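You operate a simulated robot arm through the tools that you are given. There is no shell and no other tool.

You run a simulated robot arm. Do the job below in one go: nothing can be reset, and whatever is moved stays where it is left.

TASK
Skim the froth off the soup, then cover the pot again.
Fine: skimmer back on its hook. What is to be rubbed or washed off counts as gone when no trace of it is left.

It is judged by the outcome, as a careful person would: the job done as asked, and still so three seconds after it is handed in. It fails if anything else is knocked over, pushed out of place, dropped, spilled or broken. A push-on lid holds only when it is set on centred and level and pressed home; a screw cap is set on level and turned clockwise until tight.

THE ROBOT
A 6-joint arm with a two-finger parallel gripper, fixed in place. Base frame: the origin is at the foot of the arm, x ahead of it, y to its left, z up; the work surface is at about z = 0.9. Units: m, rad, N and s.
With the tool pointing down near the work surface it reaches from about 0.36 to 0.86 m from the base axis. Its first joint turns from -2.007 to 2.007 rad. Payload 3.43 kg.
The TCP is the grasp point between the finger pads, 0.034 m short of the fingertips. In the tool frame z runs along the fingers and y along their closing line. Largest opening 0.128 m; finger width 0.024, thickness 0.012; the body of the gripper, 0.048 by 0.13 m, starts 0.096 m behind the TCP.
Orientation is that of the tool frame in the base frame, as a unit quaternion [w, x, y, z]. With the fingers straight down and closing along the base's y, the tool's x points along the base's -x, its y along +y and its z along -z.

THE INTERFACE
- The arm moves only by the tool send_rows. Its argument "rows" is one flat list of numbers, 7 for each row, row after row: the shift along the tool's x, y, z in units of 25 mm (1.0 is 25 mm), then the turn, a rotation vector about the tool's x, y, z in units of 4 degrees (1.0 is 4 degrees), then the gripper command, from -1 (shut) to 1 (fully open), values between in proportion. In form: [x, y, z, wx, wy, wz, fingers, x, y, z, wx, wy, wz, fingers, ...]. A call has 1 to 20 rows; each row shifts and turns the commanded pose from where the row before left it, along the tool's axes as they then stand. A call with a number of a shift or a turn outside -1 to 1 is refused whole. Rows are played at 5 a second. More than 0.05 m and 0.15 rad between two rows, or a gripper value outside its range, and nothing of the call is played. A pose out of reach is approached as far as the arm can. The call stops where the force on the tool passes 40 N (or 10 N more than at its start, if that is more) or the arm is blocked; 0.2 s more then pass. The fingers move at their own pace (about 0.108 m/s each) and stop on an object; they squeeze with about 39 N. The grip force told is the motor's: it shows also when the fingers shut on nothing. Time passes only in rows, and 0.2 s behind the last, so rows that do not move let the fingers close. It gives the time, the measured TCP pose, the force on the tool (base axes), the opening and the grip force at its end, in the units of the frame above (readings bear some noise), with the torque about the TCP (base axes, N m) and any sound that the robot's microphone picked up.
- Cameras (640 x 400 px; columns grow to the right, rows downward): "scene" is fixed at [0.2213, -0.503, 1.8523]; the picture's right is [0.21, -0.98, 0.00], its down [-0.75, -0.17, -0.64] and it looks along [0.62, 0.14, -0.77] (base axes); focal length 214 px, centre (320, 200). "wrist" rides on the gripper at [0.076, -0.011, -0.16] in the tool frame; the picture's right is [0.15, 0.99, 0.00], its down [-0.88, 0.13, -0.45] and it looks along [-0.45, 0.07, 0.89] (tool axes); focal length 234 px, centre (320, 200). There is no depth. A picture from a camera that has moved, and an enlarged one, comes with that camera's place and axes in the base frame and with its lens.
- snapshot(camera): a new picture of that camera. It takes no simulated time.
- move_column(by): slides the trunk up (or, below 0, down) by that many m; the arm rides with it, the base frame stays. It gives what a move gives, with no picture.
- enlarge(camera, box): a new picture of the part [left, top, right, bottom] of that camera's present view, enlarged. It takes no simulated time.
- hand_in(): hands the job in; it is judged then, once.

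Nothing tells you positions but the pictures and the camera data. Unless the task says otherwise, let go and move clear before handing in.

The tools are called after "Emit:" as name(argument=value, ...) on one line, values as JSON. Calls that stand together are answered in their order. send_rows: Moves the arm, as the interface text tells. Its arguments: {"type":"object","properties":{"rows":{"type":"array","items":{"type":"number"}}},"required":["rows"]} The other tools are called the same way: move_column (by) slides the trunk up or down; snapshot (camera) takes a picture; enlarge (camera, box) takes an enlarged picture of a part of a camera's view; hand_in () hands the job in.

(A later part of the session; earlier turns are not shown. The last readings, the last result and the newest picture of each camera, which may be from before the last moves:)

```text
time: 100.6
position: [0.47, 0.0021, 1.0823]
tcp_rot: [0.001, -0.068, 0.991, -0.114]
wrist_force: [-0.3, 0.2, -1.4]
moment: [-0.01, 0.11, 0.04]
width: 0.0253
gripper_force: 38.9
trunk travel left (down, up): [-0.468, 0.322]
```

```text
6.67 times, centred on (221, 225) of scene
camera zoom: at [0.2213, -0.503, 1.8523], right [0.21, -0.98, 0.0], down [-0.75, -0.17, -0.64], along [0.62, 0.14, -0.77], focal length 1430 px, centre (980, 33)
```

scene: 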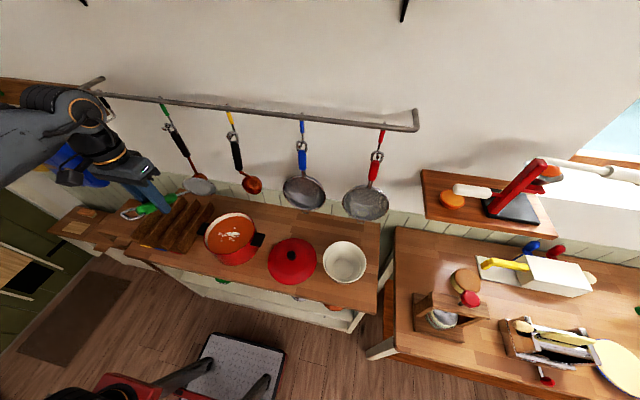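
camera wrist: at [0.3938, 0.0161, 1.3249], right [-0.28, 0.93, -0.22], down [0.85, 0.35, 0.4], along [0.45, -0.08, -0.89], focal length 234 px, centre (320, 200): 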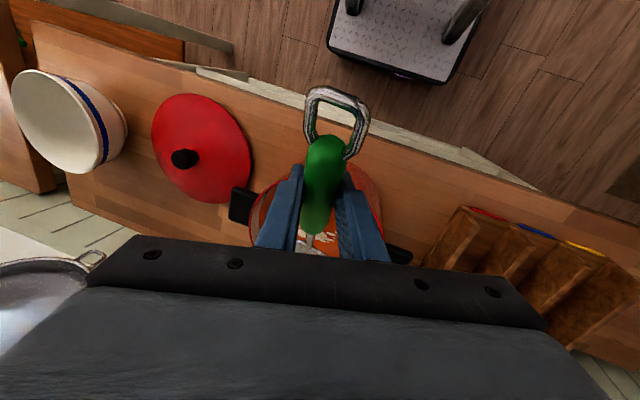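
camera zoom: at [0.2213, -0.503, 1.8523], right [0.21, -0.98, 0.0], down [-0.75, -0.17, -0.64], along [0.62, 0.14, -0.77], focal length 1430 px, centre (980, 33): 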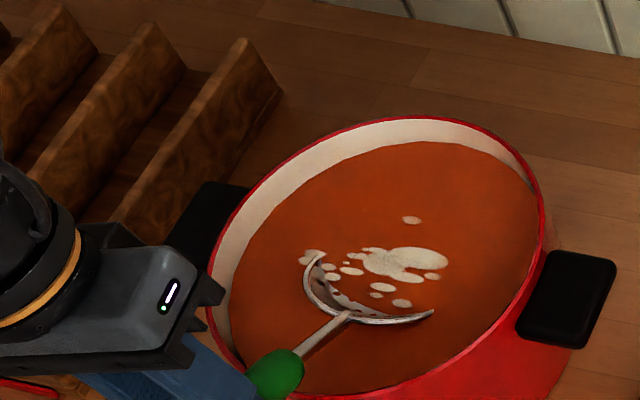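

The disc is now partly submerged under the froth, no contact force. I'll lift it straight up ~3.5 cm through the froth and see what changes.

Emit:
send_rows(rows=[0.006, -0.091, -0.39, 0, 0, 0, -1, 0.006, -0.091, -0.39, 0, 0, 0, -1, 0.006, -0.091, -0.39, 0, 0, 0, -1, 0.006, -0.091, -0.39, 0, 0, 0, -1, 0, 0, 0, 0, 0, 0, -1])

Emit:
enlarge(camera="scene", box=[173, 195, 269, 255])

```text
time: 101.8
position: [0.4708, 0.0011, 1.1215]
tcp_rot: [0.002, -0.068, 0.991, -0.115]
wrist_force: [0.4, -0.3, -1.7]
moment: [-0.01, 0.1, 0.01]
width: 0.0251
gripper_force: 38.6
trunk travel left (down, up): [-0.468, 0.322]
```

```text
6.67 times, centred on (221, 225) of scene
camera zoom: at [0.2213, -0.503, 1.8523], right [0.21, -0.98, 0.0], down [-0.75, -0.17, -0.64], along [0.62, 0.14, -0.77], focal length 1430 px, centre (980, 33)
```

zoom: 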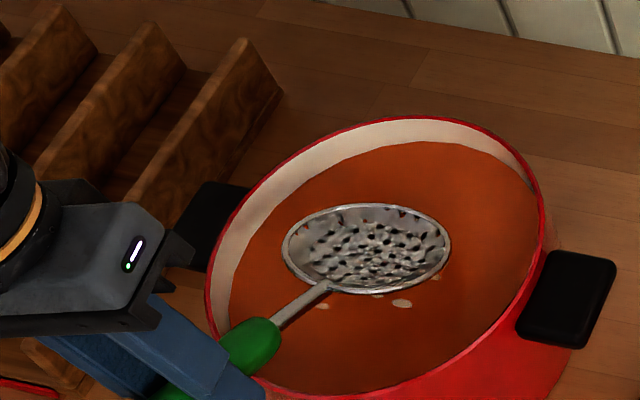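

Little seems removed by pure lifting. I'll try a sweeping stroke: move back, lower to the surface, and sweep the disc forward through the froth.

Emit:
send_rows(rows=[0.555, 0.074, -0.009, 0, 0, 0, -1, 0.555, 0.074, -0.009, 0, 0, 0, -1, -0.011, 0.166, 0.711, 0, 0, 0, -1, -0.011, 0.166, 0.711, 0, 0, 0, -1, 0, 0, 0, 0, 0, 0, -1])

Emit:
enlarge(camera="scene", box=[173, 195, 269, 255])

Emit:
send_rows(rows=[-0.43, -0.057, 0.0065, 0, 0, 0, -1, -0.43, -0.057, 0.0065, 0, 0, 0, -1, -0.43, -0.057, 0.0065, 0, 0, 0, -1, -0.43, -0.057, 0.0065, 0, 0, 0, -1, -0.43, -0.057, 0.0065, 0, 0, 0, -1, -0.43, -0.057, 0.0065, 0, 0, 0, -1, 0, 0, 0, 0, 0, 0, -1])

Emit:
enlarge(camera="scene", box=[173, 195, 269, 255])

```text
time: 103.0
position: [0.4397, 0.0016, 1.0849]
tcp_rot: [0.002, -0.069, 0.991, -0.115]
wrist_force: [0.0, 0.0, -0.9]
moment: [-0.01, 0.06, 0.0]
width: 0.0251
gripper_force: 39.3
trunk travel left (down, up): [-0.468, 0.322]
```

```text
6.67 times, centred on (221, 225) of scene
camera zoom: at [0.2213, -0.503, 1.8523], right [0.21, -0.98, 0.0], down [-0.75, -0.17, -0.64], along [0.62, 0.14, -0.77], focal length 1430 px, centre (980, 33)
```

zoom: 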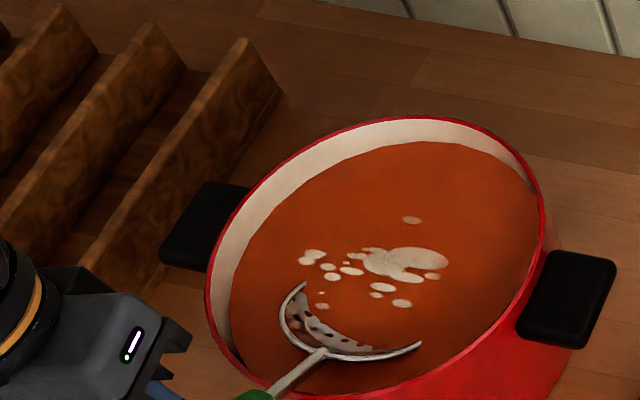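

```text
time: 104.6
position: [0.5068, 0.0022, 1.085]
tcp_rot: [0.0, -0.068, 0.991, -0.114]
wrist_force: [0.3, -0.1, -1.3]
moment: [0.0, 0.09, 0.0]
width: 0.0251
gripper_force: 39.4
trunk travel left (down, up): [-0.468, 0.322]
```

```text
6.67 times, centred on (221, 225) of scene
camera zoom: at [0.2213, -0.503, 1.8523], right [0.21, -0.98, 0.0], down [-0.75, -0.17, -0.64], along [0.62, 0.14, -0.77], focal length 1430 px, centre (980, 33)
```

zoom: 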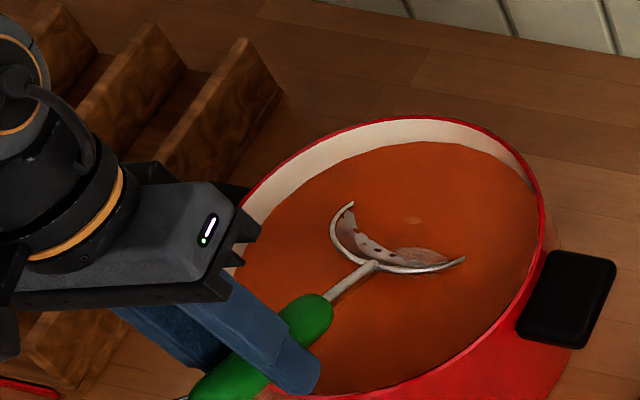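

The sweep works — most froth vanished and the rest is fading. I'll sweep back and forth more over the remaining patches.

Emit:
send_rows(rows=[0.43, 0.057, -0.0065, 0, 0, 0, -1, 0.43, 0.057, -0.0065, 0, 0, 0, -1, 0.43, 0.057, -0.0065, 0, 0, 0, -1, 0.43, 0.057, -0.0065, 0, 0, 0, -1, -0.43, -0.057, 0.0065, 0, 0, 0, -1, -0.43, -0.057, 0.0065, 0, 0, 0, -1, -0.43, -0.057, 0.0065, 0, 0, 0, -1, -0.43, -0.057, 0.0065, 0, 0, 0, -1, -0.3, -0.04, 0.0065, 0, 0, 0, -1, 0, 0, 0, 0, 0, 0, -1])

Emit:
enlarge(camera="scene", box=[173, 195, 269, 255])

```text
time: 106.8
position: [0.5153, 0.0033, 1.0855]
tcp_rot: [0.0, -0.068, 0.991, -0.114]
wrist_force: [0.2, 0.2, -1.3]
moment: [0.0, 0.06, 0.04]
width: 0.025
gripper_force: 39.2
trunk travel left (down, up): [-0.468, 0.322]
```

```text
6.67 times, centred on (221, 225) of scene
camera zoom: at [0.2213, -0.503, 1.8523], right [0.21, -0.98, 0.0], down [-0.75, -0.17, -0.64], along [0.62, 0.14, -0.77], focal length 1430 px, centre (980, 33)
```

zoom: 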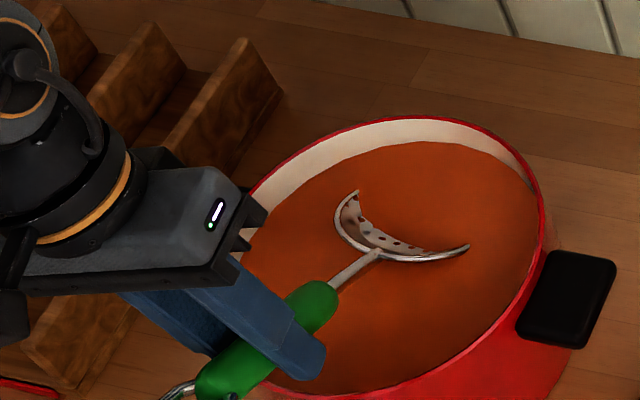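

Looks nearly clean. A couple more passes to either side to catch any faint traces, then lift and inspect.

Emit:
send_rows(rows=[0.396, 0.052, -0.006, 0, 0, 0, -1, 0.396, 0.052, -0.006, 0, 0, 0, -1, 0.396, 0.052, -0.006, 0, 0, 0, -1, -0.079, 0.579, -0.136, 0, 0, 0, -1, -0.079, 0.579, -0.136, 0, 0, 0, -1, 0.43, 0.057, -0.0065, 0, 0, 0, -1, 0.43, 0.057, -0.0065, 0, 0, 0, -1, 0.43, 0.057, -0.0065, 0, 0, 0, -1, -0.43, -0.057, 0.0065, 0, 0, 0, -1, -0.43, -0.057, 0.0065, 0, 0, 0, -1, -0.43, -0.057, 0.0065, 0, 0, 0, -1, 0.079, -0.579, 0.136, 0, 0, 0, -1, 0.079, -0.579, 0.136, 0, 0, 0, -1, 0.06, -0.434, 0.102, 0, 0, 0, -1, -0.43, -0.057, 0.0065, 0, 0, 0, -1, 0.43, 0.057, -0.0065, 0, 0, 0, -1, 0.43, 0.057, -0.0065, 0, 0, 0, -1, 0.43, 0.057, -0.0065, 0, 0, 0, -1, 0.43, 0.057, -0.0065, 0, 0, 0, -1, 0, 0, 0, 0, 0, 0, -1])

Emit:
enlarge(camera="scene", box=[173, 195, 269, 255])

```text
time: 111.0
position: [0.4504, -0.0098, 1.0853]
tcp_rot: [0.001, -0.069, 0.991, -0.114]
wrist_force: [0.4, 1.1, -2.2]
moment: [0.0, 0.1, -0.01]
width: 0.025
gripper_force: 38.7
trunk travel left (down, up): [-0.468, 0.322]
```

```text
6.67 times, centred on (221, 225) of scene
camera zoom: at [0.2213, -0.503, 1.8523], right [0.21, -0.98, 0.0], down [-0.75, -0.17, -0.64], along [0.62, 0.14, -0.77], focal length 1430 px, centre (980, 33)
```

zoom: 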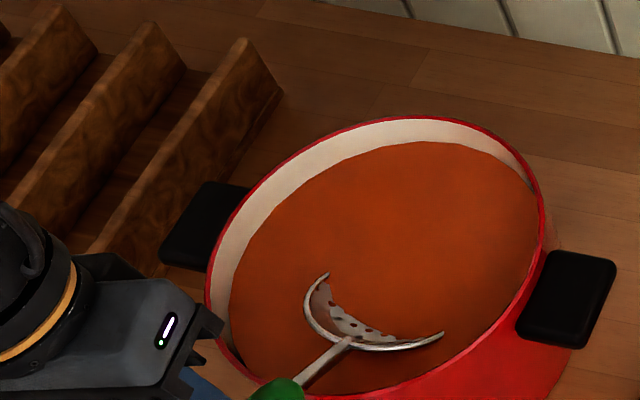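

Soup ahead looks clean. Lifting the skimmer out to inspect the rest.

Emit:
send_rows(rows=[0.012, -0.182, -0.779, 0, 0, 0, -1, 0.012, -0.182, -0.779, 0, 0, 0, -1, 0.012, -0.182, -0.779, 0, 0, 0, -1, 0.012, -0.182, -0.779, 0, 0, 0, -1, 0.012, -0.182, -0.779, 0, 0, 0, -1, 0, 0, 0, 0, 0, 0, -1])

Emit:
enlarge(camera="scene", box=[173, 195, 269, 255])

Emit:
snapshot(camera="wrist")

```text
time: 112.4
position: [0.4508, -0.0106, 1.1846]
tcp_rot: [0.001, -0.068, 0.991, -0.114]
wrist_force: [-0.3, 0.4, -0.7]
moment: [0.01, 0.08, 0.02]
width: 0.025
gripper_force: 39.4
trunk travel left (down, up): [-0.468, 0.322]
```

```text
6.67 times, centred on (221, 225) of scene
camera zoom: at [0.2213, -0.503, 1.8523], right [0.21, -0.98, 0.0], down [-0.75, -0.17, -0.64], along [0.62, 0.14, -0.77], focal length 1430 px, centre (980, 33)
```

zoom: 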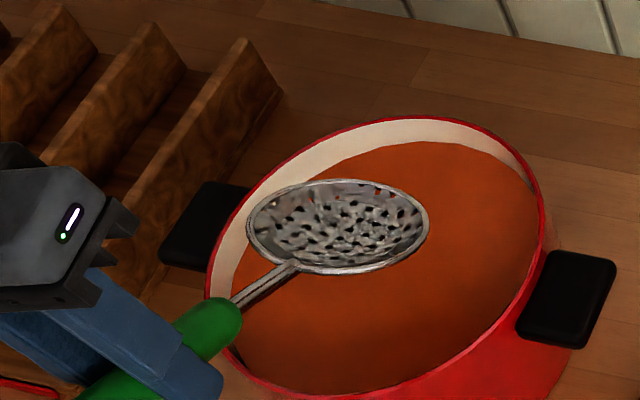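

```text
taken
camera wrist: at [0.3754, 0.0033, 1.3434], right [-0.28, 0.93, -0.22], down [0.85, 0.35, 0.4], along [0.45, -0.08, -0.89], focal length 234 px, centre (320, 200)
```

wrist: 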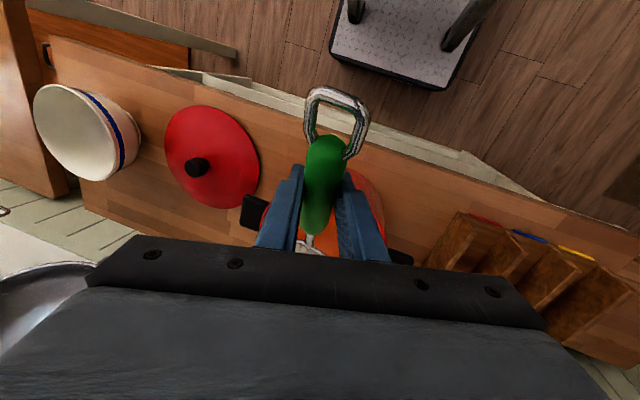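

The visible soup is clean. Raising the trunk with the skimmer and then inspecting the whole soup surface.

Emit:
move_column(by=0.25)

Emit:
enlarge(camera="scene", box=[173, 195, 269, 255])

Emit:
enlarge(camera="scene", box=[100, 150, 260, 250])

```text
time: 115.0
position: [0.4532, -0.0084, 1.4369]
tcp_rot: [0.001, -0.068, 0.991, -0.114]
wrist_force: [0.5, 0.4, -0.8]
moment: [0.04, 0.1, -0.01]
width: 0.025
gripper_force: 39.2
trunk travel left (down, up): [-0.718, 0.072]
```

```text
6.67 times, centred on (221, 225) of scene
camera zoom: at [0.2213, -0.503, 1.8523], right [0.21, -0.98, 0.0], down [-0.75, -0.17, -0.64], along [0.62, 0.14, -0.77], focal length 1430 px, centre (980, 33)
```

zoom: 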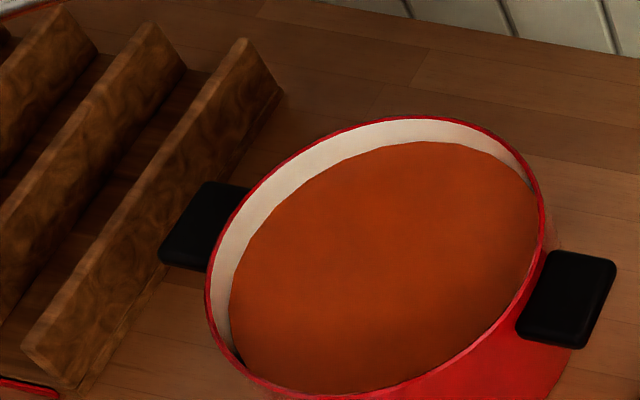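

```text
4.00 times, centred on (180, 200) of scene
camera zoom: at [0.2213, -0.503, 1.8523], right [0.21, -0.98, 0.0], down [-0.75, -0.17, -0.64], along [0.62, 0.14, -0.77], focal length 858 px, centre (880, 200)
```

zoom: 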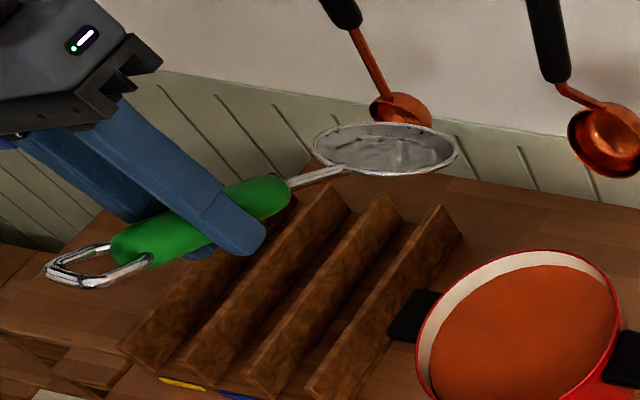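

Emit:
enlarge(camera="scene", box=[205, 215, 253, 252])

Emit:
enlarge(camera="scene", box=[110, 170, 182, 225])

```text
10.81 times, centred on (229, 234) of scene
camera zoom: at [0.2213, -0.503, 1.8523], right [0.21, -0.98, 0.0], down [-0.75, -0.17, -0.64], along [0.62, 0.14, -0.77], focal length 2319 px, centre (1304, -162)
```

zoom: 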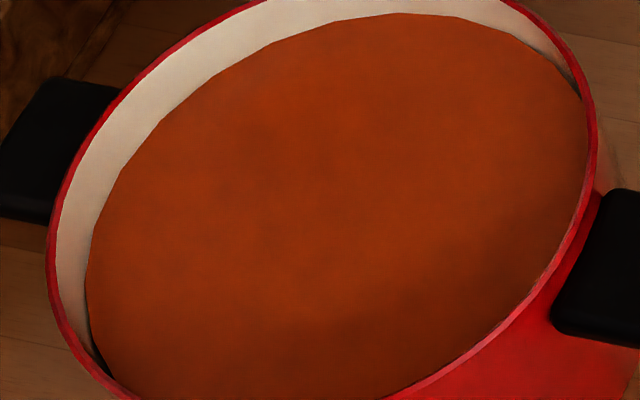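

```text
7.27 times, centred on (146, 198) of scene
camera zoom: at [0.2213, -0.503, 1.8523], right [0.21, -0.98, 0.0], down [-0.75, -0.17, -0.64], along [0.62, 0.14, -0.77], focal length 1560 px, centre (1586, 218)
```

zoom: 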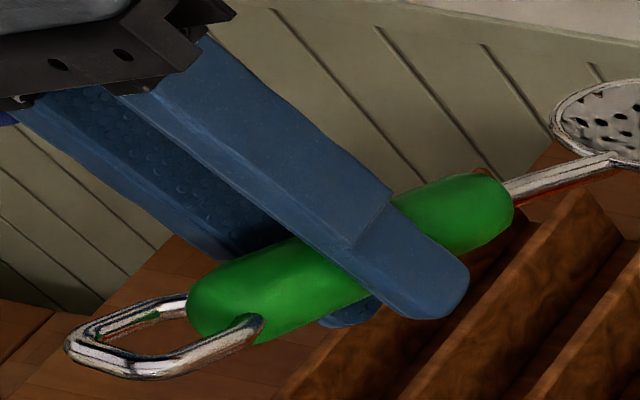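

Soup is completely clean. Now returning: first sideways to the left at safe distance, then forward.

Emit:
send_rows(rows=[-0.129, 0.952, -0.224, 0, 0, 0, -1, -0.129, 0.952, -0.224, 0, 0, 0, -1, -0.129, 0.952, -0.224, 0, 0, 0, -1, -0.129, 0.952, -0.224, 0, 0, 0, -1, -0.129, 0.952, -0.224, 0, 0, 0, -1, -0.129, 0.952, -0.224, 0, 0, 0, -1, -0.129, 0.952, -0.224, 0, 0, 0, -1, -0.129, 0.952, -0.224, 0, 0, 0, -1, -0.129, 0.952, -0.224, 0, 0, 0, -1, -0.129, 0.952, -0.224, 0, 0, 0, -1, -0.129, 0.952, -0.224, 0, 0, 0, -1, -0.129, 0.952, -0.224, 0, 0, 0, -1, -0.129, 0.952, -0.224, 0, 0, 0, -1, -0.129, 0.952, -0.224, 0, 0, 0, -1, -0.129, 0.952, -0.224, 0, 0, 0, -1])

Emit:
send_rows(rows=[-0.971, -0.128, 0.015, 0, 0, 0, -1, -0.971, -0.128, 0.015, 0, 0, 0, -1, -0.971, -0.128, 0.015, 0, 0, 0, -1, -0.971, -0.128, 0.015, 0, 0, 0, -1, -0.971, -0.128, 0.015, 0, 0, 0, -1, -0.971, -0.128, 0.015, 0, 0, 0, -1, 0, 0, 0, 0, 0, 0, -1])

```text
time: 118.2
position: [0.4496, 0.3614, 1.4381]
tcp_rot: [0.001, -0.069, 0.991, -0.115]
wrist_force: [0.0, -0.1, -1.1]
moment: [0.02, 0.09, -0.01]
width: 0.0253
gripper_force: 39.0
trunk travel left (down, up): [-0.718, 0.072]
```

```text
time: 119.8
position: [0.585, 0.3513, 1.4214]
tcp_rot: [0.001, -0.068, 0.991, -0.114]
wrist_force: [-0.2, 0.4, -0.9]
moment: [0.03, 0.06, -0.04]
width: 0.0251
gripper_force: 39.2
out of reach, approached as far as the arm can: row 5, 6
trunk travel left (down, up): [-0.718, 0.072]
```

Slightly at the reach limit in height; I'll drop 1.5 cm and run the reverse rotation in stages.

Emit:
send_rows(rows=[-0.009, 0.136, 0.584, 0, 0, 0, -1, 0, 0, 0, 0.5085, -0.131, -0.851, -1, 0, 0, 0, 0.5085, -0.131, -0.851, -1, 0, 0, 0, 0.5085, -0.131, -0.851, -1, 0, 0, 0, 0.5085, -0.131, -0.851, -1, 0, 0, 0, 0.5085, -0.131, -0.851, -1, 0, 0, 0, 0.5085, -0.131, -0.851, -1, 0, 0, 0, 0.5085, -0.131, -0.851, -1, 0, 0, 0, 0.5085, -0.131, -0.851, -1, 0, 0, 0, 0.5085, -0.131, -0.851, -1, 0, 0, 0, 0.5085, -0.131, -0.851, -1, 0, 0, 0, 0.5085, -0.131, -0.851, -1, 0, 0, 0, 0.5085, -0.131, -0.851, -1, 0, 0, 0, 0.5085, -0.131, -0.851, -1, 0, 0, 0, 0.5085, -0.131, -0.851, -1, 0, 0, 0, 0.5085, -0.131, -0.851, -1])

Emit:
send_rows(rows=[0, 0, 0, 0.5085, -0.131, -0.851, -1, 0, 0, 0, 0.5085, -0.131, -0.851, -1, 0, 0, 0, 0.5085, -0.131, -0.851, -1, 0, 0, 0, 0.5085, -0.131, -0.851, -1, 0, 0, 0, 0.5085, -0.131, -0.851, -1, 0, 0, 0, 0.5085, -0.131, -0.851, -1, 0, 0, 0, 0.5085, -0.131, -0.851, -1, 0, 0, 0, 0.5085, -0.131, -0.851, -1, 0, 0, 0, 0.5085, -0.131, -0.851, -1, 0, 0, 0, 0.5085, -0.131, -0.851, -1, 0, 0, 0, 0.5085, -0.131, -0.851, -1, 0, 0, 0, 0.5085, -0.131, -0.851, -1, 0, 0, 0, 0.5085, -0.131, -0.851, -1, 0, 0, 0, 0.5085, -0.131, -0.851, -1, 0, 0, 0, 0.5085, -0.131, -0.851, -1])

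Emit:
enlarge(camera="scene", box=[0, 70, 192, 190])

```text
time: 123.2
position: [0.5842, 0.3516, 1.4063]
tcp_rot: [0.034, -0.488, 0.8, -0.346]
wrist_force: [-0.2, -0.6, -1.0]
moment: [-0.02, 0.08, -0.04]
width: 0.0254
gripper_force: 38.7
trunk travel left (down, up): [-0.718, 0.072]
```

```text
time: 126.4
position: [0.5839, 0.3501, 1.4056]
tcp_rot: [-0.057, 0.777, -0.396, 0.487]
wrist_force: [-0.1, -0.6, -1.9]
moment: [-0.06, 0.03, -0.03]
width: 0.0249
gripper_force: 39.2
trunk travel left (down, up): [-0.718, 0.072]
```

```text
3.33 times, centred on (96, 130) of scene
camera zoom: at [0.2213, -0.503, 1.8523], right [0.21, -0.98, 0.0], down [-0.75, -0.17, -0.64], along [0.62, 0.14, -0.77], focal length 715 px, centre (1067, 433)
```

zoom: 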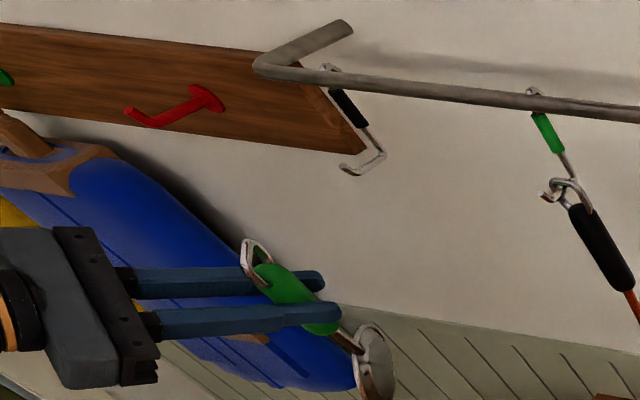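

Emit:
send_rows(rows=[0, 0, 0, 0.5085, -0.131, -0.851, -1, 0, 0, 0, 0.5085, -0.131, -0.851, -1, 0, 0, 0, 0.5085, -0.131, -0.851, -1, 0, 0, 0, 0.5085, -0.131, -0.851, -1, 0, 0, 0, 0.5085, -0.131, -0.851, -1, 0, 0, 0, 0.5085, -0.131, -0.851, -1, 0, 0, 0, 0.5085, -0.131, -0.851, -1, 0, 0, 0, 0.5085, -0.131, -0.851, -1, 0, 0, 0, 0.5085, -0.131, -0.851, -1, 0, 0, 0, 0.5085, -0.131, -0.851, -1, 0, 0, 0, 0.5085, -0.131, -0.851, -1, 0, 0, 0, 0.5085, -0.131, -0.851, -1, 0, 0, 0, 0.5085, -0.131, -0.851, -1, 0, 0, 0, 0.5085, -0.131, -0.851, -1, 0, 0, 0, 0.5085, -0.131, -0.851, -1])

Emit:
snapshot(camera="wrist")

Emit:
enlarge(camera="scene", box=[30, 80, 190, 180])

```text
time: 129.6
position: [0.5856, 0.3514, 1.4047]
tcp_rot: [-0.067, 0.858, 0.115, 0.495]
wrist_force: [0.2, -0.5, -1.3]
moment: [0.01, 0.0, -0.02]
width: 0.0251
gripper_force: 38.6
trunk travel left (down, up): [-0.718, 0.072]
```

```text
taken
camera wrist: at [0.4857, 0.3347, 1.5508], right [0.33, -0.94, 0.13], down [-0.77, -0.34, -0.54], along [0.54, 0.08, -0.83], focal length 234 px, centre (320, 200)
```

wrist: 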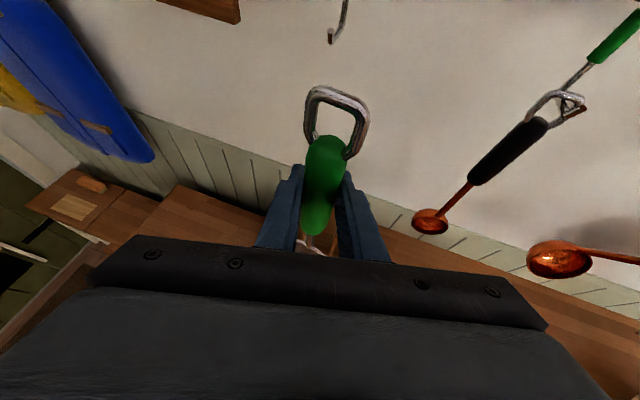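

```text
4.00 times, centred on (110, 130) of scene
camera zoom: at [0.2213, -0.503, 1.8523], right [0.21, -0.98, 0.0], down [-0.75, -0.17, -0.64], along [0.62, 0.14, -0.77], focal length 858 px, centre (1160, 480)
```

zoom: 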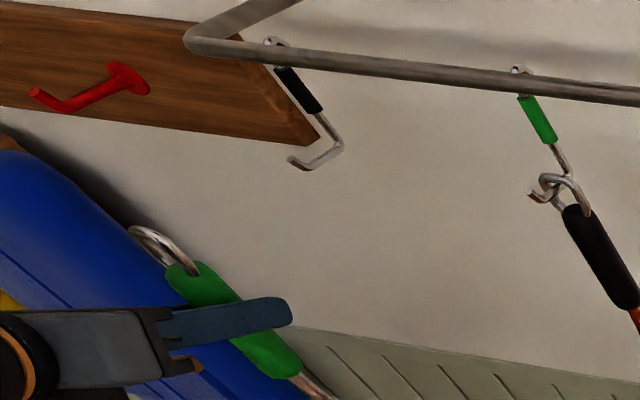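

Orientation matches plan (ring plane should now face the hook squarely). Moving to just in front of the hook tip for a visual check.

Emit:
send_rows(rows=[0.353, -0.154, 0.845, 0, 0, 0, -1, 0.353, -0.154, 0.845, 0, 0, 0, -1, 0.353, -0.154, 0.845, 0, 0, 0, -1, 0.353, -0.154, 0.845, 0, 0, 0, -1, 0.353, -0.154, 0.845, 0, 0, 0, -1, 0, 0, 0, 0, 0, 0, -1])

Emit:
enlarge(camera="scene", box=[66, 98, 130, 138])

Emit:
enlarge(camera="wrist", box=[272, 40, 400, 160])

```text
time: 131.0
position: [0.6867, 0.4005, 1.3904]
tcp_rot: [-0.067, 0.859, 0.115, 0.495]
wrist_force: [0.5, 0.9, -0.6]
moment: [-0.02, -0.04, 0.03]
width: 0.025
gripper_force: 39.0
trunk travel left (down, up): [-0.718, 0.072]
```

```text
10.00 times, centred on (98, 118) of scene
camera zoom: at [0.2213, -0.503, 1.8523], right [0.21, -0.98, 0.0], down [-0.75, -0.17, -0.64], along [0.62, 0.14, -0.77], focal length 2145 px, centre (2540, 1020)
```

zoom: 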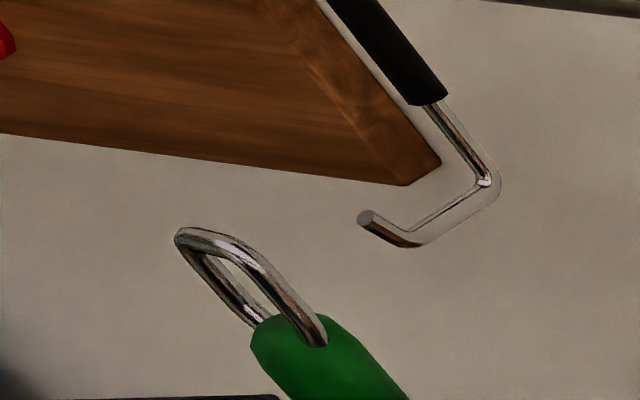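

```text
3.33 times, centred on (336, 100) of wrist
camera zoom: at [0.5885, 0.3842, 1.5363], right [0.33, -0.94, 0.13], down [-0.77, -0.34, -0.54], along [0.54, 0.08, -0.84], focal length 781 px, centre (267, 533)
```

zoom: 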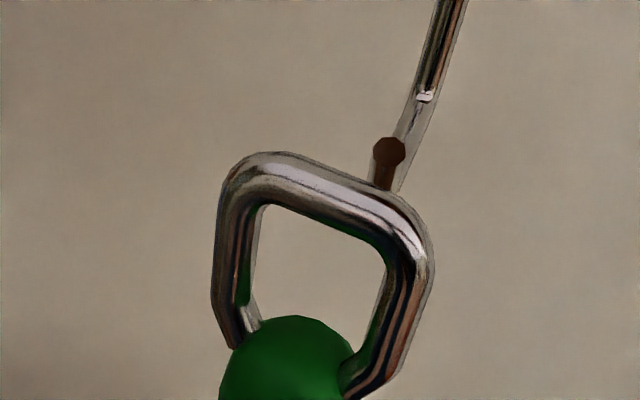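

Tip is at about (0.740, 0.399, 1.451), ring bar centre at (0.699, 0.403, 1.465) — good clearance above the tip. Let me check the disc's orientation and overall verticality before moving in.

Emit:
enlarge(camera="scene", box=[80, 100, 192, 190])

```text
4.44 times, centred on (136, 145) of scene
camera zoom: at [0.2213, -0.503, 1.8523], right [0.21, -0.98, 0.0], down [-0.75, -0.17, -0.64], along [0.62, 0.14, -0.77], focal length 953 px, centre (1138, 444)
```

zoom: 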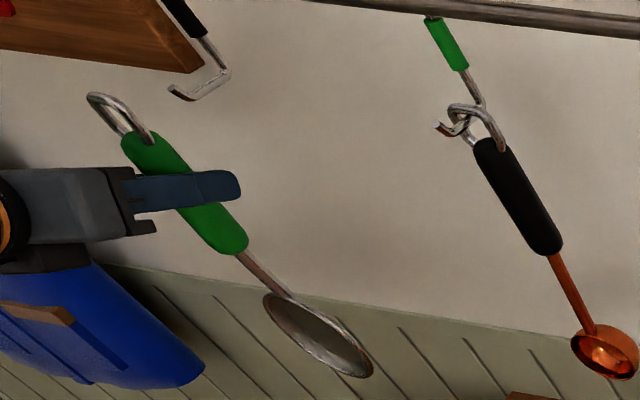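

Handle is vertical and disc orientation is restored; handle axis is at x≈0.699 with TCP x≈0.687. Moving the ring forward to just before the tip.

Emit:
send_rows(rows=[0.171, 0.144, 0.335, 0, 0, 0, -1, 0.171, 0.144, 0.335, 0, 0, 0, -1, 0.171, 0.144, 0.335, 0, 0, 0, -1, 0, 0, 0, 0, 0, 0, -1])

Emit:
enlarge(camera="scene", box=[78, 102, 126, 132])

Emit:
enlarge(camera="wrist", box=[280, 70, 392, 150])

```text
time: 132.0
position: [0.7179, 0.3974, 1.3906]
tcp_rot: [-0.066, 0.858, 0.114, 0.496]
wrist_force: [1.1, 0.2, -0.3]
moment: [-0.01, -0.02, 0.03]
width: 0.0254
gripper_force: 39.2
trunk travel left (down, up): [-0.718, 0.072]
```

```text
13.33 times, centred on (102, 117) of scene
camera zoom: at [0.2213, -0.503, 1.8523], right [0.21, -0.98, 0.0], down [-0.75, -0.17, -0.64], along [0.62, 0.14, -0.77], focal length 2860 px, centre (3227, 1307)
```

zoom: 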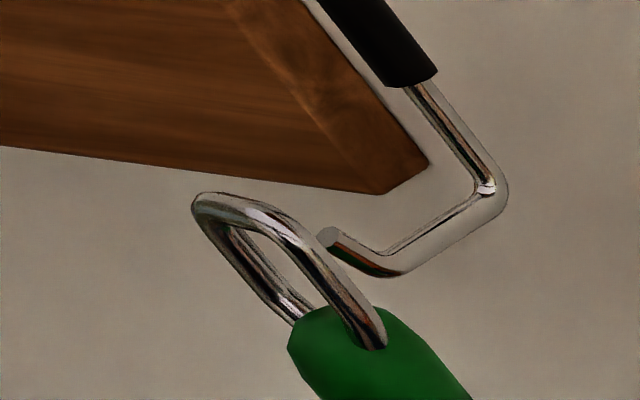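

```text
5.00 times, centred on (336, 110) of wrist
camera zoom: at [0.619, 0.381, 1.5355], right [0.33, -0.94, 0.13], down [-0.77, -0.34, -0.54], along [0.54, 0.08, -0.84], focal length 1171 px, centre (240, 650)
```

zoom: 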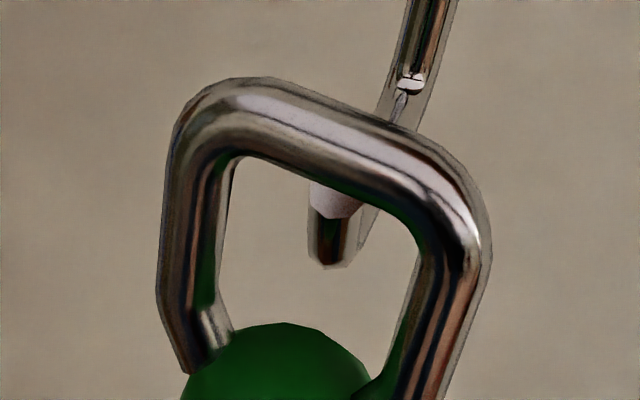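

The tip sits centred in the ring window, bar about 6 mm clear above it. Continuing forward slowly.

Emit:
send_rows(rows=[0.1158, 0.0629, 0.2006, 0, 0, 0, -1, 0.1158, 0.0629, 0.2006, 0, 0, 0, -1, 0.1158, 0.0629, 0.2006, 0, 0, 0, -1, 0, 0, 0, 0, 0, 0, -1])

Emit:
enlarge(camera="scene", box=[78, 102, 126, 132])

Emit:
enlarge(camera="wrist", box=[280, 70, 392, 150])

```text
time: 133.0
position: [0.7371, 0.3974, 1.3903]
tcp_rot: [-0.067, 0.858, 0.114, 0.496]
wrist_force: [0.2, 0.1, -0.5]
moment: [0.01, -0.01, -0.04]
width: 0.0246
gripper_force: 38.7
trunk travel left (down, up): [-0.718, 0.072]
```

```text
13.33 times, centred on (102, 117) of scene
camera zoom: at [0.2213, -0.503, 1.8523], right [0.21, -0.98, 0.0], down [-0.75, -0.17, -0.64], along [0.62, 0.14, -0.77], focal length 2860 px, centre (3227, 1307)
```

zoom: 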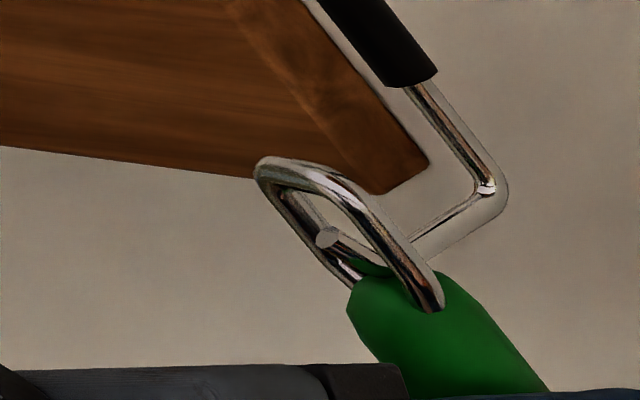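

```text
5.00 times, centred on (336, 110) of wrist
camera zoom: at [0.6373, 0.3803, 1.5358], right [0.33, -0.94, 0.13], down [-0.77, -0.34, -0.54], along [0.54, 0.08, -0.84], focal length 1171 px, centre (240, 650)
```

zoom: 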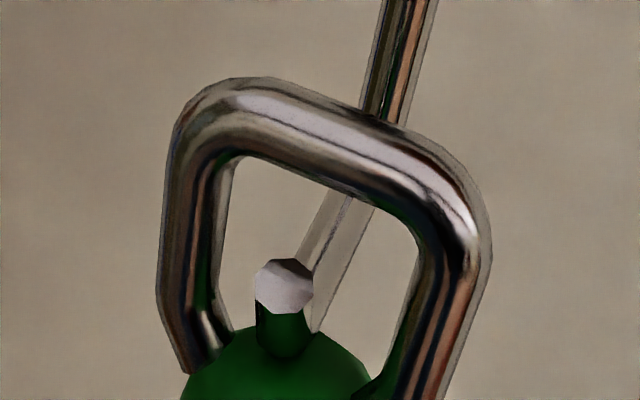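

The ring has passed over the tip with no contact. Continuing ~18 mm more.

Emit:
send_rows(rows=[0.1158, 0.0629, 0.2006, 0, 0, 0, -1, 0.1158, 0.0629, 0.2006, 0, 0, 0, -1, 0.1158, 0.0629, 0.2006, 0, 0, 0, -1, 0, 0, 0, 0, 0, 0, -1])

Emit:
enlarge(camera="scene", box=[78, 102, 126, 132])

Emit:
enlarge(camera="wrist", box=[280, 70, 392, 150])

```text
time: 134.0
position: [0.7539, 0.3955, 1.3901]
tcp_rot: [-0.066, 0.858, 0.115, 0.496]
wrist_force: [0.3, 0.3, -6.6]
moment: [-0.05, -0.02, 0.0]
width: 0.0248
gripper_force: 39.3
trunk travel left (down, up): [-0.718, 0.072]
```

```text
13.33 times, centred on (102, 117) of scene
camera zoom: at [0.2213, -0.503, 1.8523], right [0.21, -0.98, 0.0], down [-0.75, -0.17, -0.64], along [0.62, 0.14, -0.77], focal length 2860 px, centre (3227, 1307)
```

zoom: 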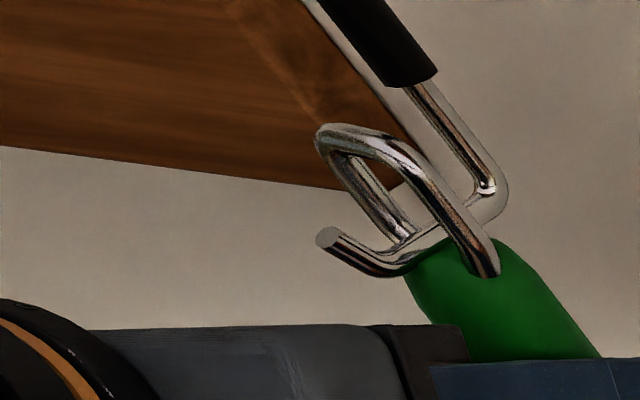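

```text
5.00 times, centred on (336, 110) of wrist
camera zoom: at [0.655, 0.3793, 1.5359], right [0.33, -0.94, 0.13], down [-0.77, -0.34, -0.53], along [0.54, 0.08, -0.84], focal length 1171 px, centre (240, 650)
```

zoom: 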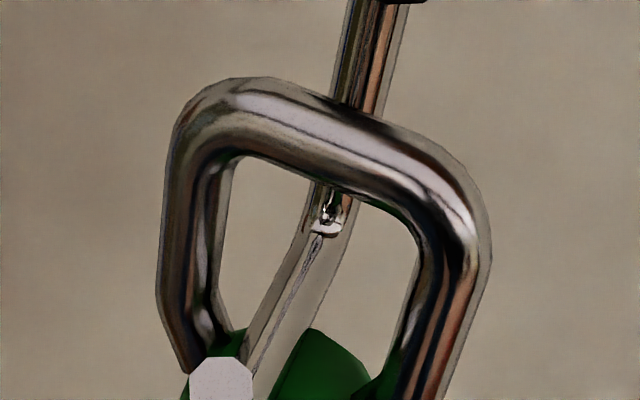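

Slight contact of the sleeve top with the hook from below (−6.6 N), so now lower the skimmer onto the hook.

Emit:
send_rows(rows=[-0.1732, 0, 0.1, 0, 0, 0, -1, -0.1732, 0, 0.1, 0, 0, 0, -1, -0.1732, 0, 0.1, 0, 0, 0, -1, 0, 0, 0, 0, 0, 0, -1])

Emit:
enlarge(camera="scene", box=[78, 102, 126, 132])

Emit:
enlarge(camera="wrist", box=[280, 70, 392, 150])

```text
time: 135.0
position: [0.7545, 0.397, 1.3745]
tcp_rot: [-0.066, 0.859, 0.114, 0.495]
wrist_force: [0.0, 0.4, -1.9]
moment: [0.01, 0.01, 0.01]
width: 0.0251
gripper_force: 38.8
trunk travel left (down, up): [-0.718, 0.072]
```

```text
13.33 times, centred on (102, 117) of scene
camera zoom: at [0.2213, -0.503, 1.8523], right [0.21, -0.98, 0.0], down [-0.75, -0.17, -0.64], along [0.62, 0.14, -0.77], focal length 2860 px, centre (3227, 1307)
```

zoom: 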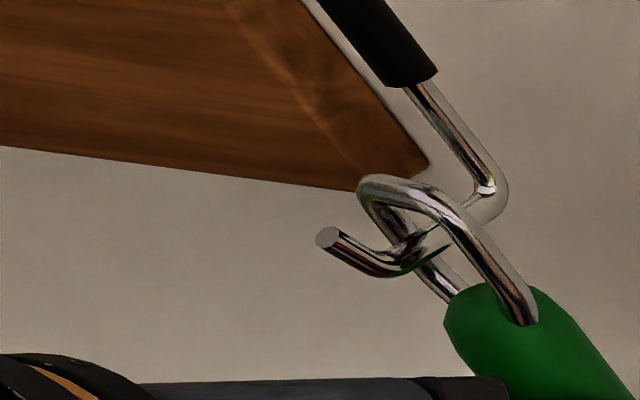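

```text
5.00 times, centred on (336, 110) of wrist
camera zoom: at [0.6555, 0.3804, 1.5208], right [0.33, -0.94, 0.13], down [-0.77, -0.34, -0.54], along [0.54, 0.08, -0.84], focal length 1171 px, centre (240, 650)
```

zoom: 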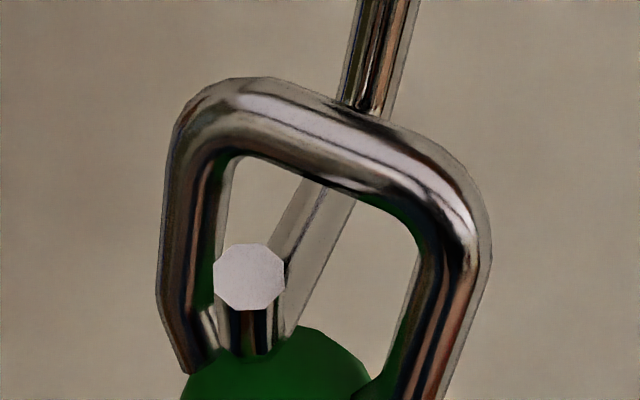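

Ring now sits around the hook arm, ~2 mm above rest. Lower the last bit until it bears.

Emit:
send_rows(rows=[-0.05, 0, 0.029, 0, 0, 0, -1, -0.05, 0, 0.029, 0, 0, 0, -1, 0, 0, 0, 0, 0, 0, -1])

```text
time: 135.8
position: [0.754, 0.3965, 1.3746]
tcp_rot: [-0.066, 0.858, 0.114, 0.496]
wrist_force: [-0.4, 0.4, -0.5]
moment: [0.03, 0.01, -0.01]
width: 0.0248
gripper_force: 38.9
trunk travel left (down, up): [-0.718, 0.072]
```

Emit:
send_rows(rows=[-0.04, 0, 0.023, 0, 0, 0, -1, -0.04, 0, 0.023, 0, 0, 0, -1, 0, 0, 0, 0, 0, 0, -1])

Emit:
enlarge(camera="scene", box=[78, 102, 126, 132])

```text
time: 136.6
position: [0.7552, 0.3958, 1.3706]
tcp_rot: [-0.067, 0.859, 0.115, 0.495]
wrist_force: [0.1, 0.4, -0.5]
moment: [0.01, 0.01, 0.0]
width: 0.025
gripper_force: 39.4
trunk travel left (down, up): [-0.718, 0.072]
```

```text
13.33 times, centred on (102, 117) of scene
camera zoom: at [0.2213, -0.503, 1.8523], right [0.21, -0.98, 0.0], down [-0.75, -0.17, -0.64], along [0.62, 0.14, -0.77], focal length 2860 px, centre (3227, 1307)
```

zoom: 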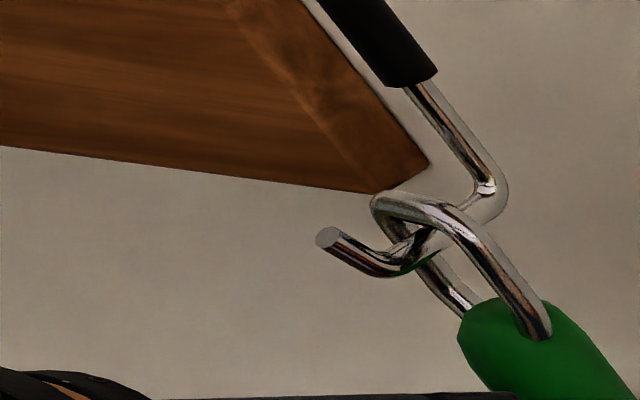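

Emit:
send_rows(rows=[-0.04, 0, 0.023, 0, 0, 0, -1, -0.04, 0, 0.023, 0, 0, 0, -1, 0, 0, 0, 0, 0, 0, -1])

Emit:
enlarge(camera="scene", box=[78, 102, 126, 132])

```text
time: 137.4
position: [0.7553, 0.3967, 1.3685]
tcp_rot: [-0.067, 0.858, 0.113, 0.497]
wrist_force: [2.8, 1.8, 9.2]
moment: [-0.08, 0.1, 0.01]
width: 0.0249
gripper_force: 39.2
trunk travel left (down, up): [-0.718, 0.072]
```

```text
13.33 times, centred on (102, 117) of scene
camera zoom: at [0.2213, -0.503, 1.8523], right [0.21, -0.98, 0.0], down [-0.75, -0.17, -0.64], along [0.62, 0.14, -0.77], focal length 2860 px, centre (3227, 1307)
```

zoom: 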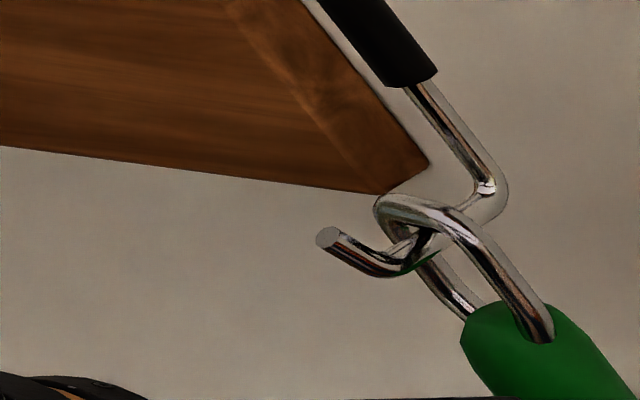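

The ring now bears on the hook (9 N). Ease slightly and open the fingers.

Emit:
send_rows(rows=[0.02, 0, -0.012, 0, 0, 0, -1, 0, 0, 0, 0, 0, 0, -1, 0, 0, 0, 0, 0, 0, -0.5, 0, 0, 0, 0, 0, 0, -0.3, 0, 0, 0, 0, 0, 0, 0, 0, 0, 0, 0, 0, 0, 0.3, 0, 0, 0, 0, 0, 0, 0.3])

Emit:
snapshot(camera="wrist")

Emit:
enlarge(camera="scene", box=[80, 95, 192, 185])

```text
time: 139.0
position: [0.7557, 0.3965, 1.3675]
tcp_rot: [-0.066, 0.859, 0.115, 0.495]
wrist_force: [0.2, 0.4, -0.1]
moment: [-0.02, 0.01, 0.0]
width: 0.0831
gripper_force: 0.1
trunk travel left (down, up): [-0.718, 0.072]
```

```text
taken
camera wrist: at [0.6565, 0.3801, 1.5131], right [0.33, -0.94, 0.13], down [-0.77, -0.34, -0.54], along [0.54, 0.08, -0.84], focal length 234 px, centre (320, 200)
```

wrist: 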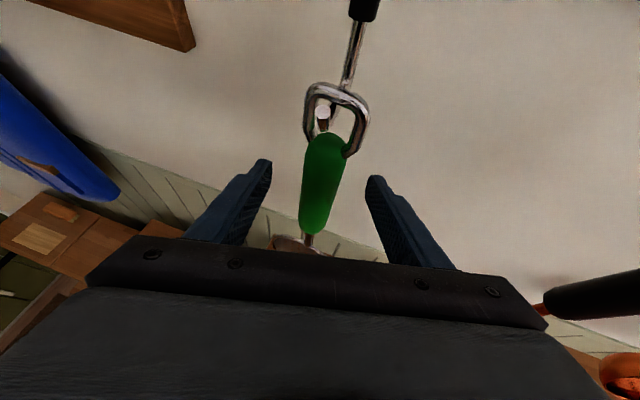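

```text
4.44 times, centred on (136, 140) of scene
camera zoom: at [0.2213, -0.503, 1.8523], right [0.21, -0.98, 0.0], down [-0.75, -0.17, -0.64], along [0.62, 0.14, -0.77], focal length 953 px, centre (1138, 467)
```

zoom: 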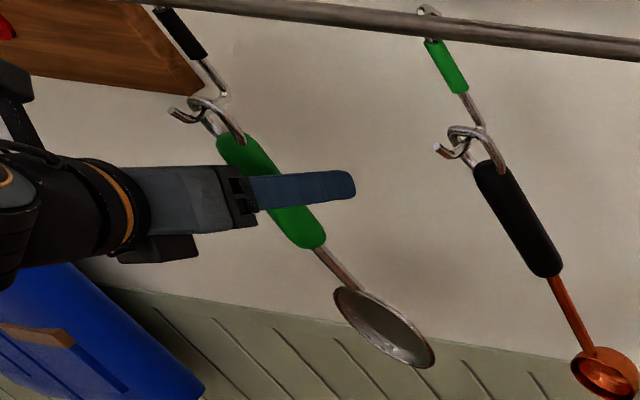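

The skimmer hangs on its hook again. Retreating straight back along the finger direction.

Emit:
send_rows(rows=[0, 0, -0.5, 0, 0, 0, 0.3, 0, 0, -0.8, 0, 0, 0, 0.3, 0, 0, -0.9, 0, 0, 0, 0.3, 0, 0, -0.9, 0, 0, 0, 0.3, 0, 0, -0.9, 0, 0, 0, 0.3, 0, 0, 0, 0, 0, 0, 0.3])

Emit:
snapshot(camera="wrist")

Emit:
enlarge(camera="scene", box=[80, 95, 192, 185])

Emit:
enlarge(camera="scene", box=[88, 102, 136, 132])

```text
time: 140.4
position: [0.6729, 0.373, 1.4162]
tcp_rot: [-0.066, 0.858, 0.114, 0.496]
wrist_force: [0.4, 0.1, -0.5]
moment: [-0.04, -0.01, 0.0]
width: 0.0833
gripper_force: 0.0
trunk travel left (down, up): [-0.718, 0.072]
```

```text
taken
camera wrist: at [0.5736, 0.357, 1.562], right [0.33, -0.94, 0.13], down [-0.77, -0.34, -0.54], along [0.54, 0.08, -0.84], focal length 234 px, centre (320, 200)
```

wrist: 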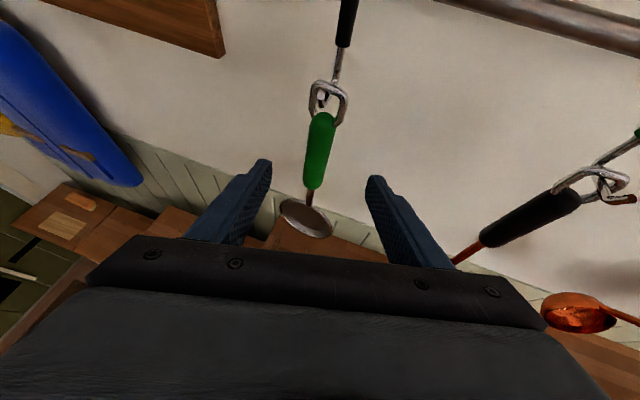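

```text
4.44 times, centred on (136, 140) of scene
camera zoom: at [0.2213, -0.503, 1.8523], right [0.21, -0.98, 0.0], down [-0.75, -0.17, -0.64], along [0.62, 0.14, -0.77], focal length 953 px, centre (1138, 467)
```

zoom: 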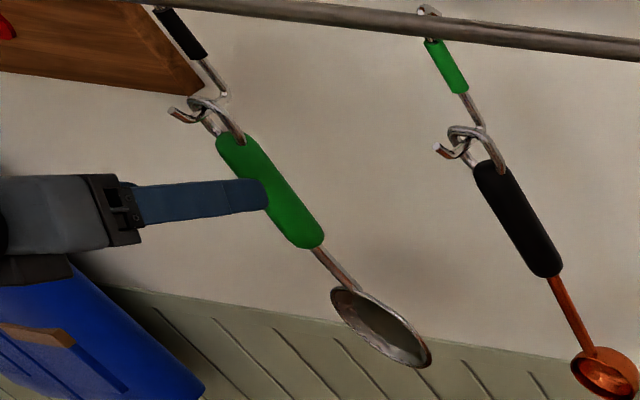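

```text
13.33 times, centred on (112, 117) of scene
camera zoom: at [0.2213, -0.503, 1.8523], right [0.21, -0.98, 0.0], down [-0.75, -0.17, -0.64], along [0.62, 0.14, -0.77], focal length 2860 px, centre (3093, 1307)
```

zoom: 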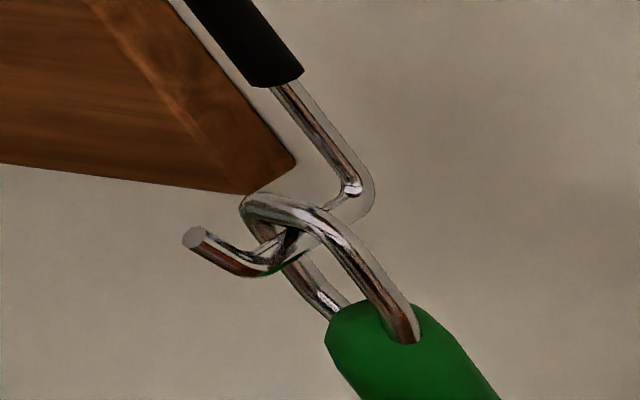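

Skimmer is securely hung. Now backing off and rotating the gripper back to the standard downward orientation.

Emit:
send_rows(rows=[-0.725, -0.076, -0.961, 0, 0, 0, 0.3, -0.725, -0.076, -0.961, 0, 0, 0, 0.3, -0.725, -0.076, -0.961, 0, 0, 0, 0.3, 0, 0, 0, -0.866, 0, 0.5, 0.3, 0, 0, 0, -0.866, 0, 0.5, 0.3, 0, 0, 0, -0.866, 0, 0.5, 0.3, 0, 0, 0, -0.69, 0, 0.4, 0.3, 0, 0, 0, 0, 0, 0, 0.3])

Emit:
send_rows(rows=[0, 0, 0, -0.5, 0, 0.866, 0.3, 0, 0, 0, -0.5, 0, 0.866, 0.3, 0, 0, 0, -0.5, 0, 0.866, 0.3, 0, 0, 0, -0.5, 0, 0.866, 0.3, 0, 0, 0, -0.5, 0, 0.866, 0.3, 0, 0, 0, -0.5, 0, 0.866, 0.3, 0, 0, 0, -0.5, 0, 0.866, 0.3, 0, 0, 0, -0.5, 0, 0.866, 0.3, 0, 0, 0, -0.5, 0, 0.866, 0.3, 0, 0, 0, -0.5, 0, 0.866, 0.3, 0, 0, 0, -0.5, 0, 0.866, 0.3, 0, 0, 0, -0.5, 0, 0.866, 0.3, 0, 0, 0, -0.5, 0, 0.866, 0.3, 0, 0, 0, -0.5, 0, 0.866, 0.3, 0, 0, 0, -0.5, 0, 0.866, 0.3, 0, 0, 0, -0.5, 0, 0.866, 0.3, 0, 0, 0, -0.5, 0, 0.866, 0.3, 0, 0, 0, -0.5, 0, 0.866, 0.3, 0, 0, 0, -0.5, 0, 0.866, 0.3, 0, 0, 0, -0.5, 0, 0.866, 0.3])

Emit:
send_rows(rows=[0, 0, 0, -0.5, 0, 0.866, 0.3, 0, 0, 0, -0.5, 0, 0.866, 0.3, 0, 0, 0, -0.5, 0, 0.866, 0.3, 0, 0, 0, -0.5, 0, 0.866, 0.3, 0, 0, 0, -0.5, 0, 0.866, 0.3, 0, 0, 0, -0.5, 0, 0.866, 0.3, 0, 0, 0, -0.5, 0, 0.866, 0.3, 0, 0, 0, -0.5, 0, 0.866, 0.3, 0, 0, 0, -0.5, 0, 0.866, 0.3, 0, 0, 0, -0.5, 0, 0.866, 0.3, 0, 0, 0, -0.5, 0, 0.866, 0.3, 0, 0, 0, -0.5, 0, 0.866, 0.3, 0, 0, 0, -0.5, 0, 0.866, 0.3, 0, 0, 0, -0.5, 0, 0.866, 0.3, 0, 0, 0, -0.5, 0, 0.866, 0.3, 0, 0, 0, -0.5, 0, 0.866, 0.3, 0, 0, 0, -0.5, 0, 0.866, 0.3, 0, 0, 0, -0.5, 0, 0.866, 0.3, 0, 0, 0, -0.5, 0, 0.866, 0.3, 0, 0, 0, -0.5, 0, 0.866, 0.3])

Emit:
send_rows(rows=[0, 0, 0, -0.5, 0, 0.866, 0.3, 0, 0, 0, -0.5, 0, 0.866, 0.3, 0, 0, 0, -0.5, 0, 0.866, 0.3, 0, 0, 0, -0.5, 0, 0.866, 0.3, 0, 0, 0, -0.5, 0, 0.866, 0.3, 0, 0, 0, 0, 0, 0, 0.3])

Emit:
snapshot(camera="scene")

```text
time: 142.2
position: [0.5827, 0.3565, 1.4066]
tcp_rot: [0.0, 0.866, -0.001, 0.5]
wrist_force: [-0.5, -0.2, -0.1]
moment: [-0.01, 0.01, -0.04]
width: 0.0832
gripper_force: 0.1
trunk travel left (down, up): [-0.718, 0.072]
```

```text
time: 146.4
position: [0.5816, 0.3558, 1.4052]
tcp_rot: [-0.001, 0.664, -0.643, 0.383]
wrist_force: [0.2, -0.6, 0.6]
moment: [0.0, -0.02, 0.0]
width: 0.0833
gripper_force: 0.0
trunk travel left (down, up): [-0.718, 0.072]
```

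```text
time: 150.6
position: [0.5838, 0.3553, 1.4049]
tcp_rot: [0.0, -0.15, 0.985, -0.086]
wrist_force: [0.2, -0.4, 0.0]
moment: [0.01, -0.01, -0.04]
width: 0.0828
gripper_force: 0.0
trunk travel left (down, up): [-0.718, 0.072]
```

```text
time: 152.0
position: [0.5837, 0.3554, 1.4063]
tcp_rot: [0.001, -0.001, 1.0, 0.001]
wrist_force: [-0.5, -0.4, 0.0]
moment: [-0.01, -0.02, 0.0]
width: 0.0835
gripper_force: 0.1
trunk travel left (down, up): [-0.718, 0.072]
```

```text
taken
```

scene: 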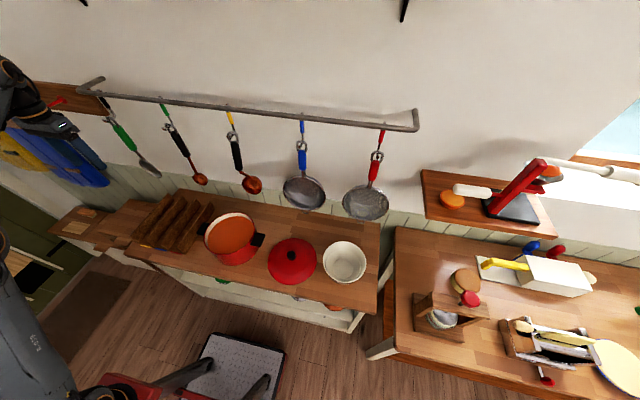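

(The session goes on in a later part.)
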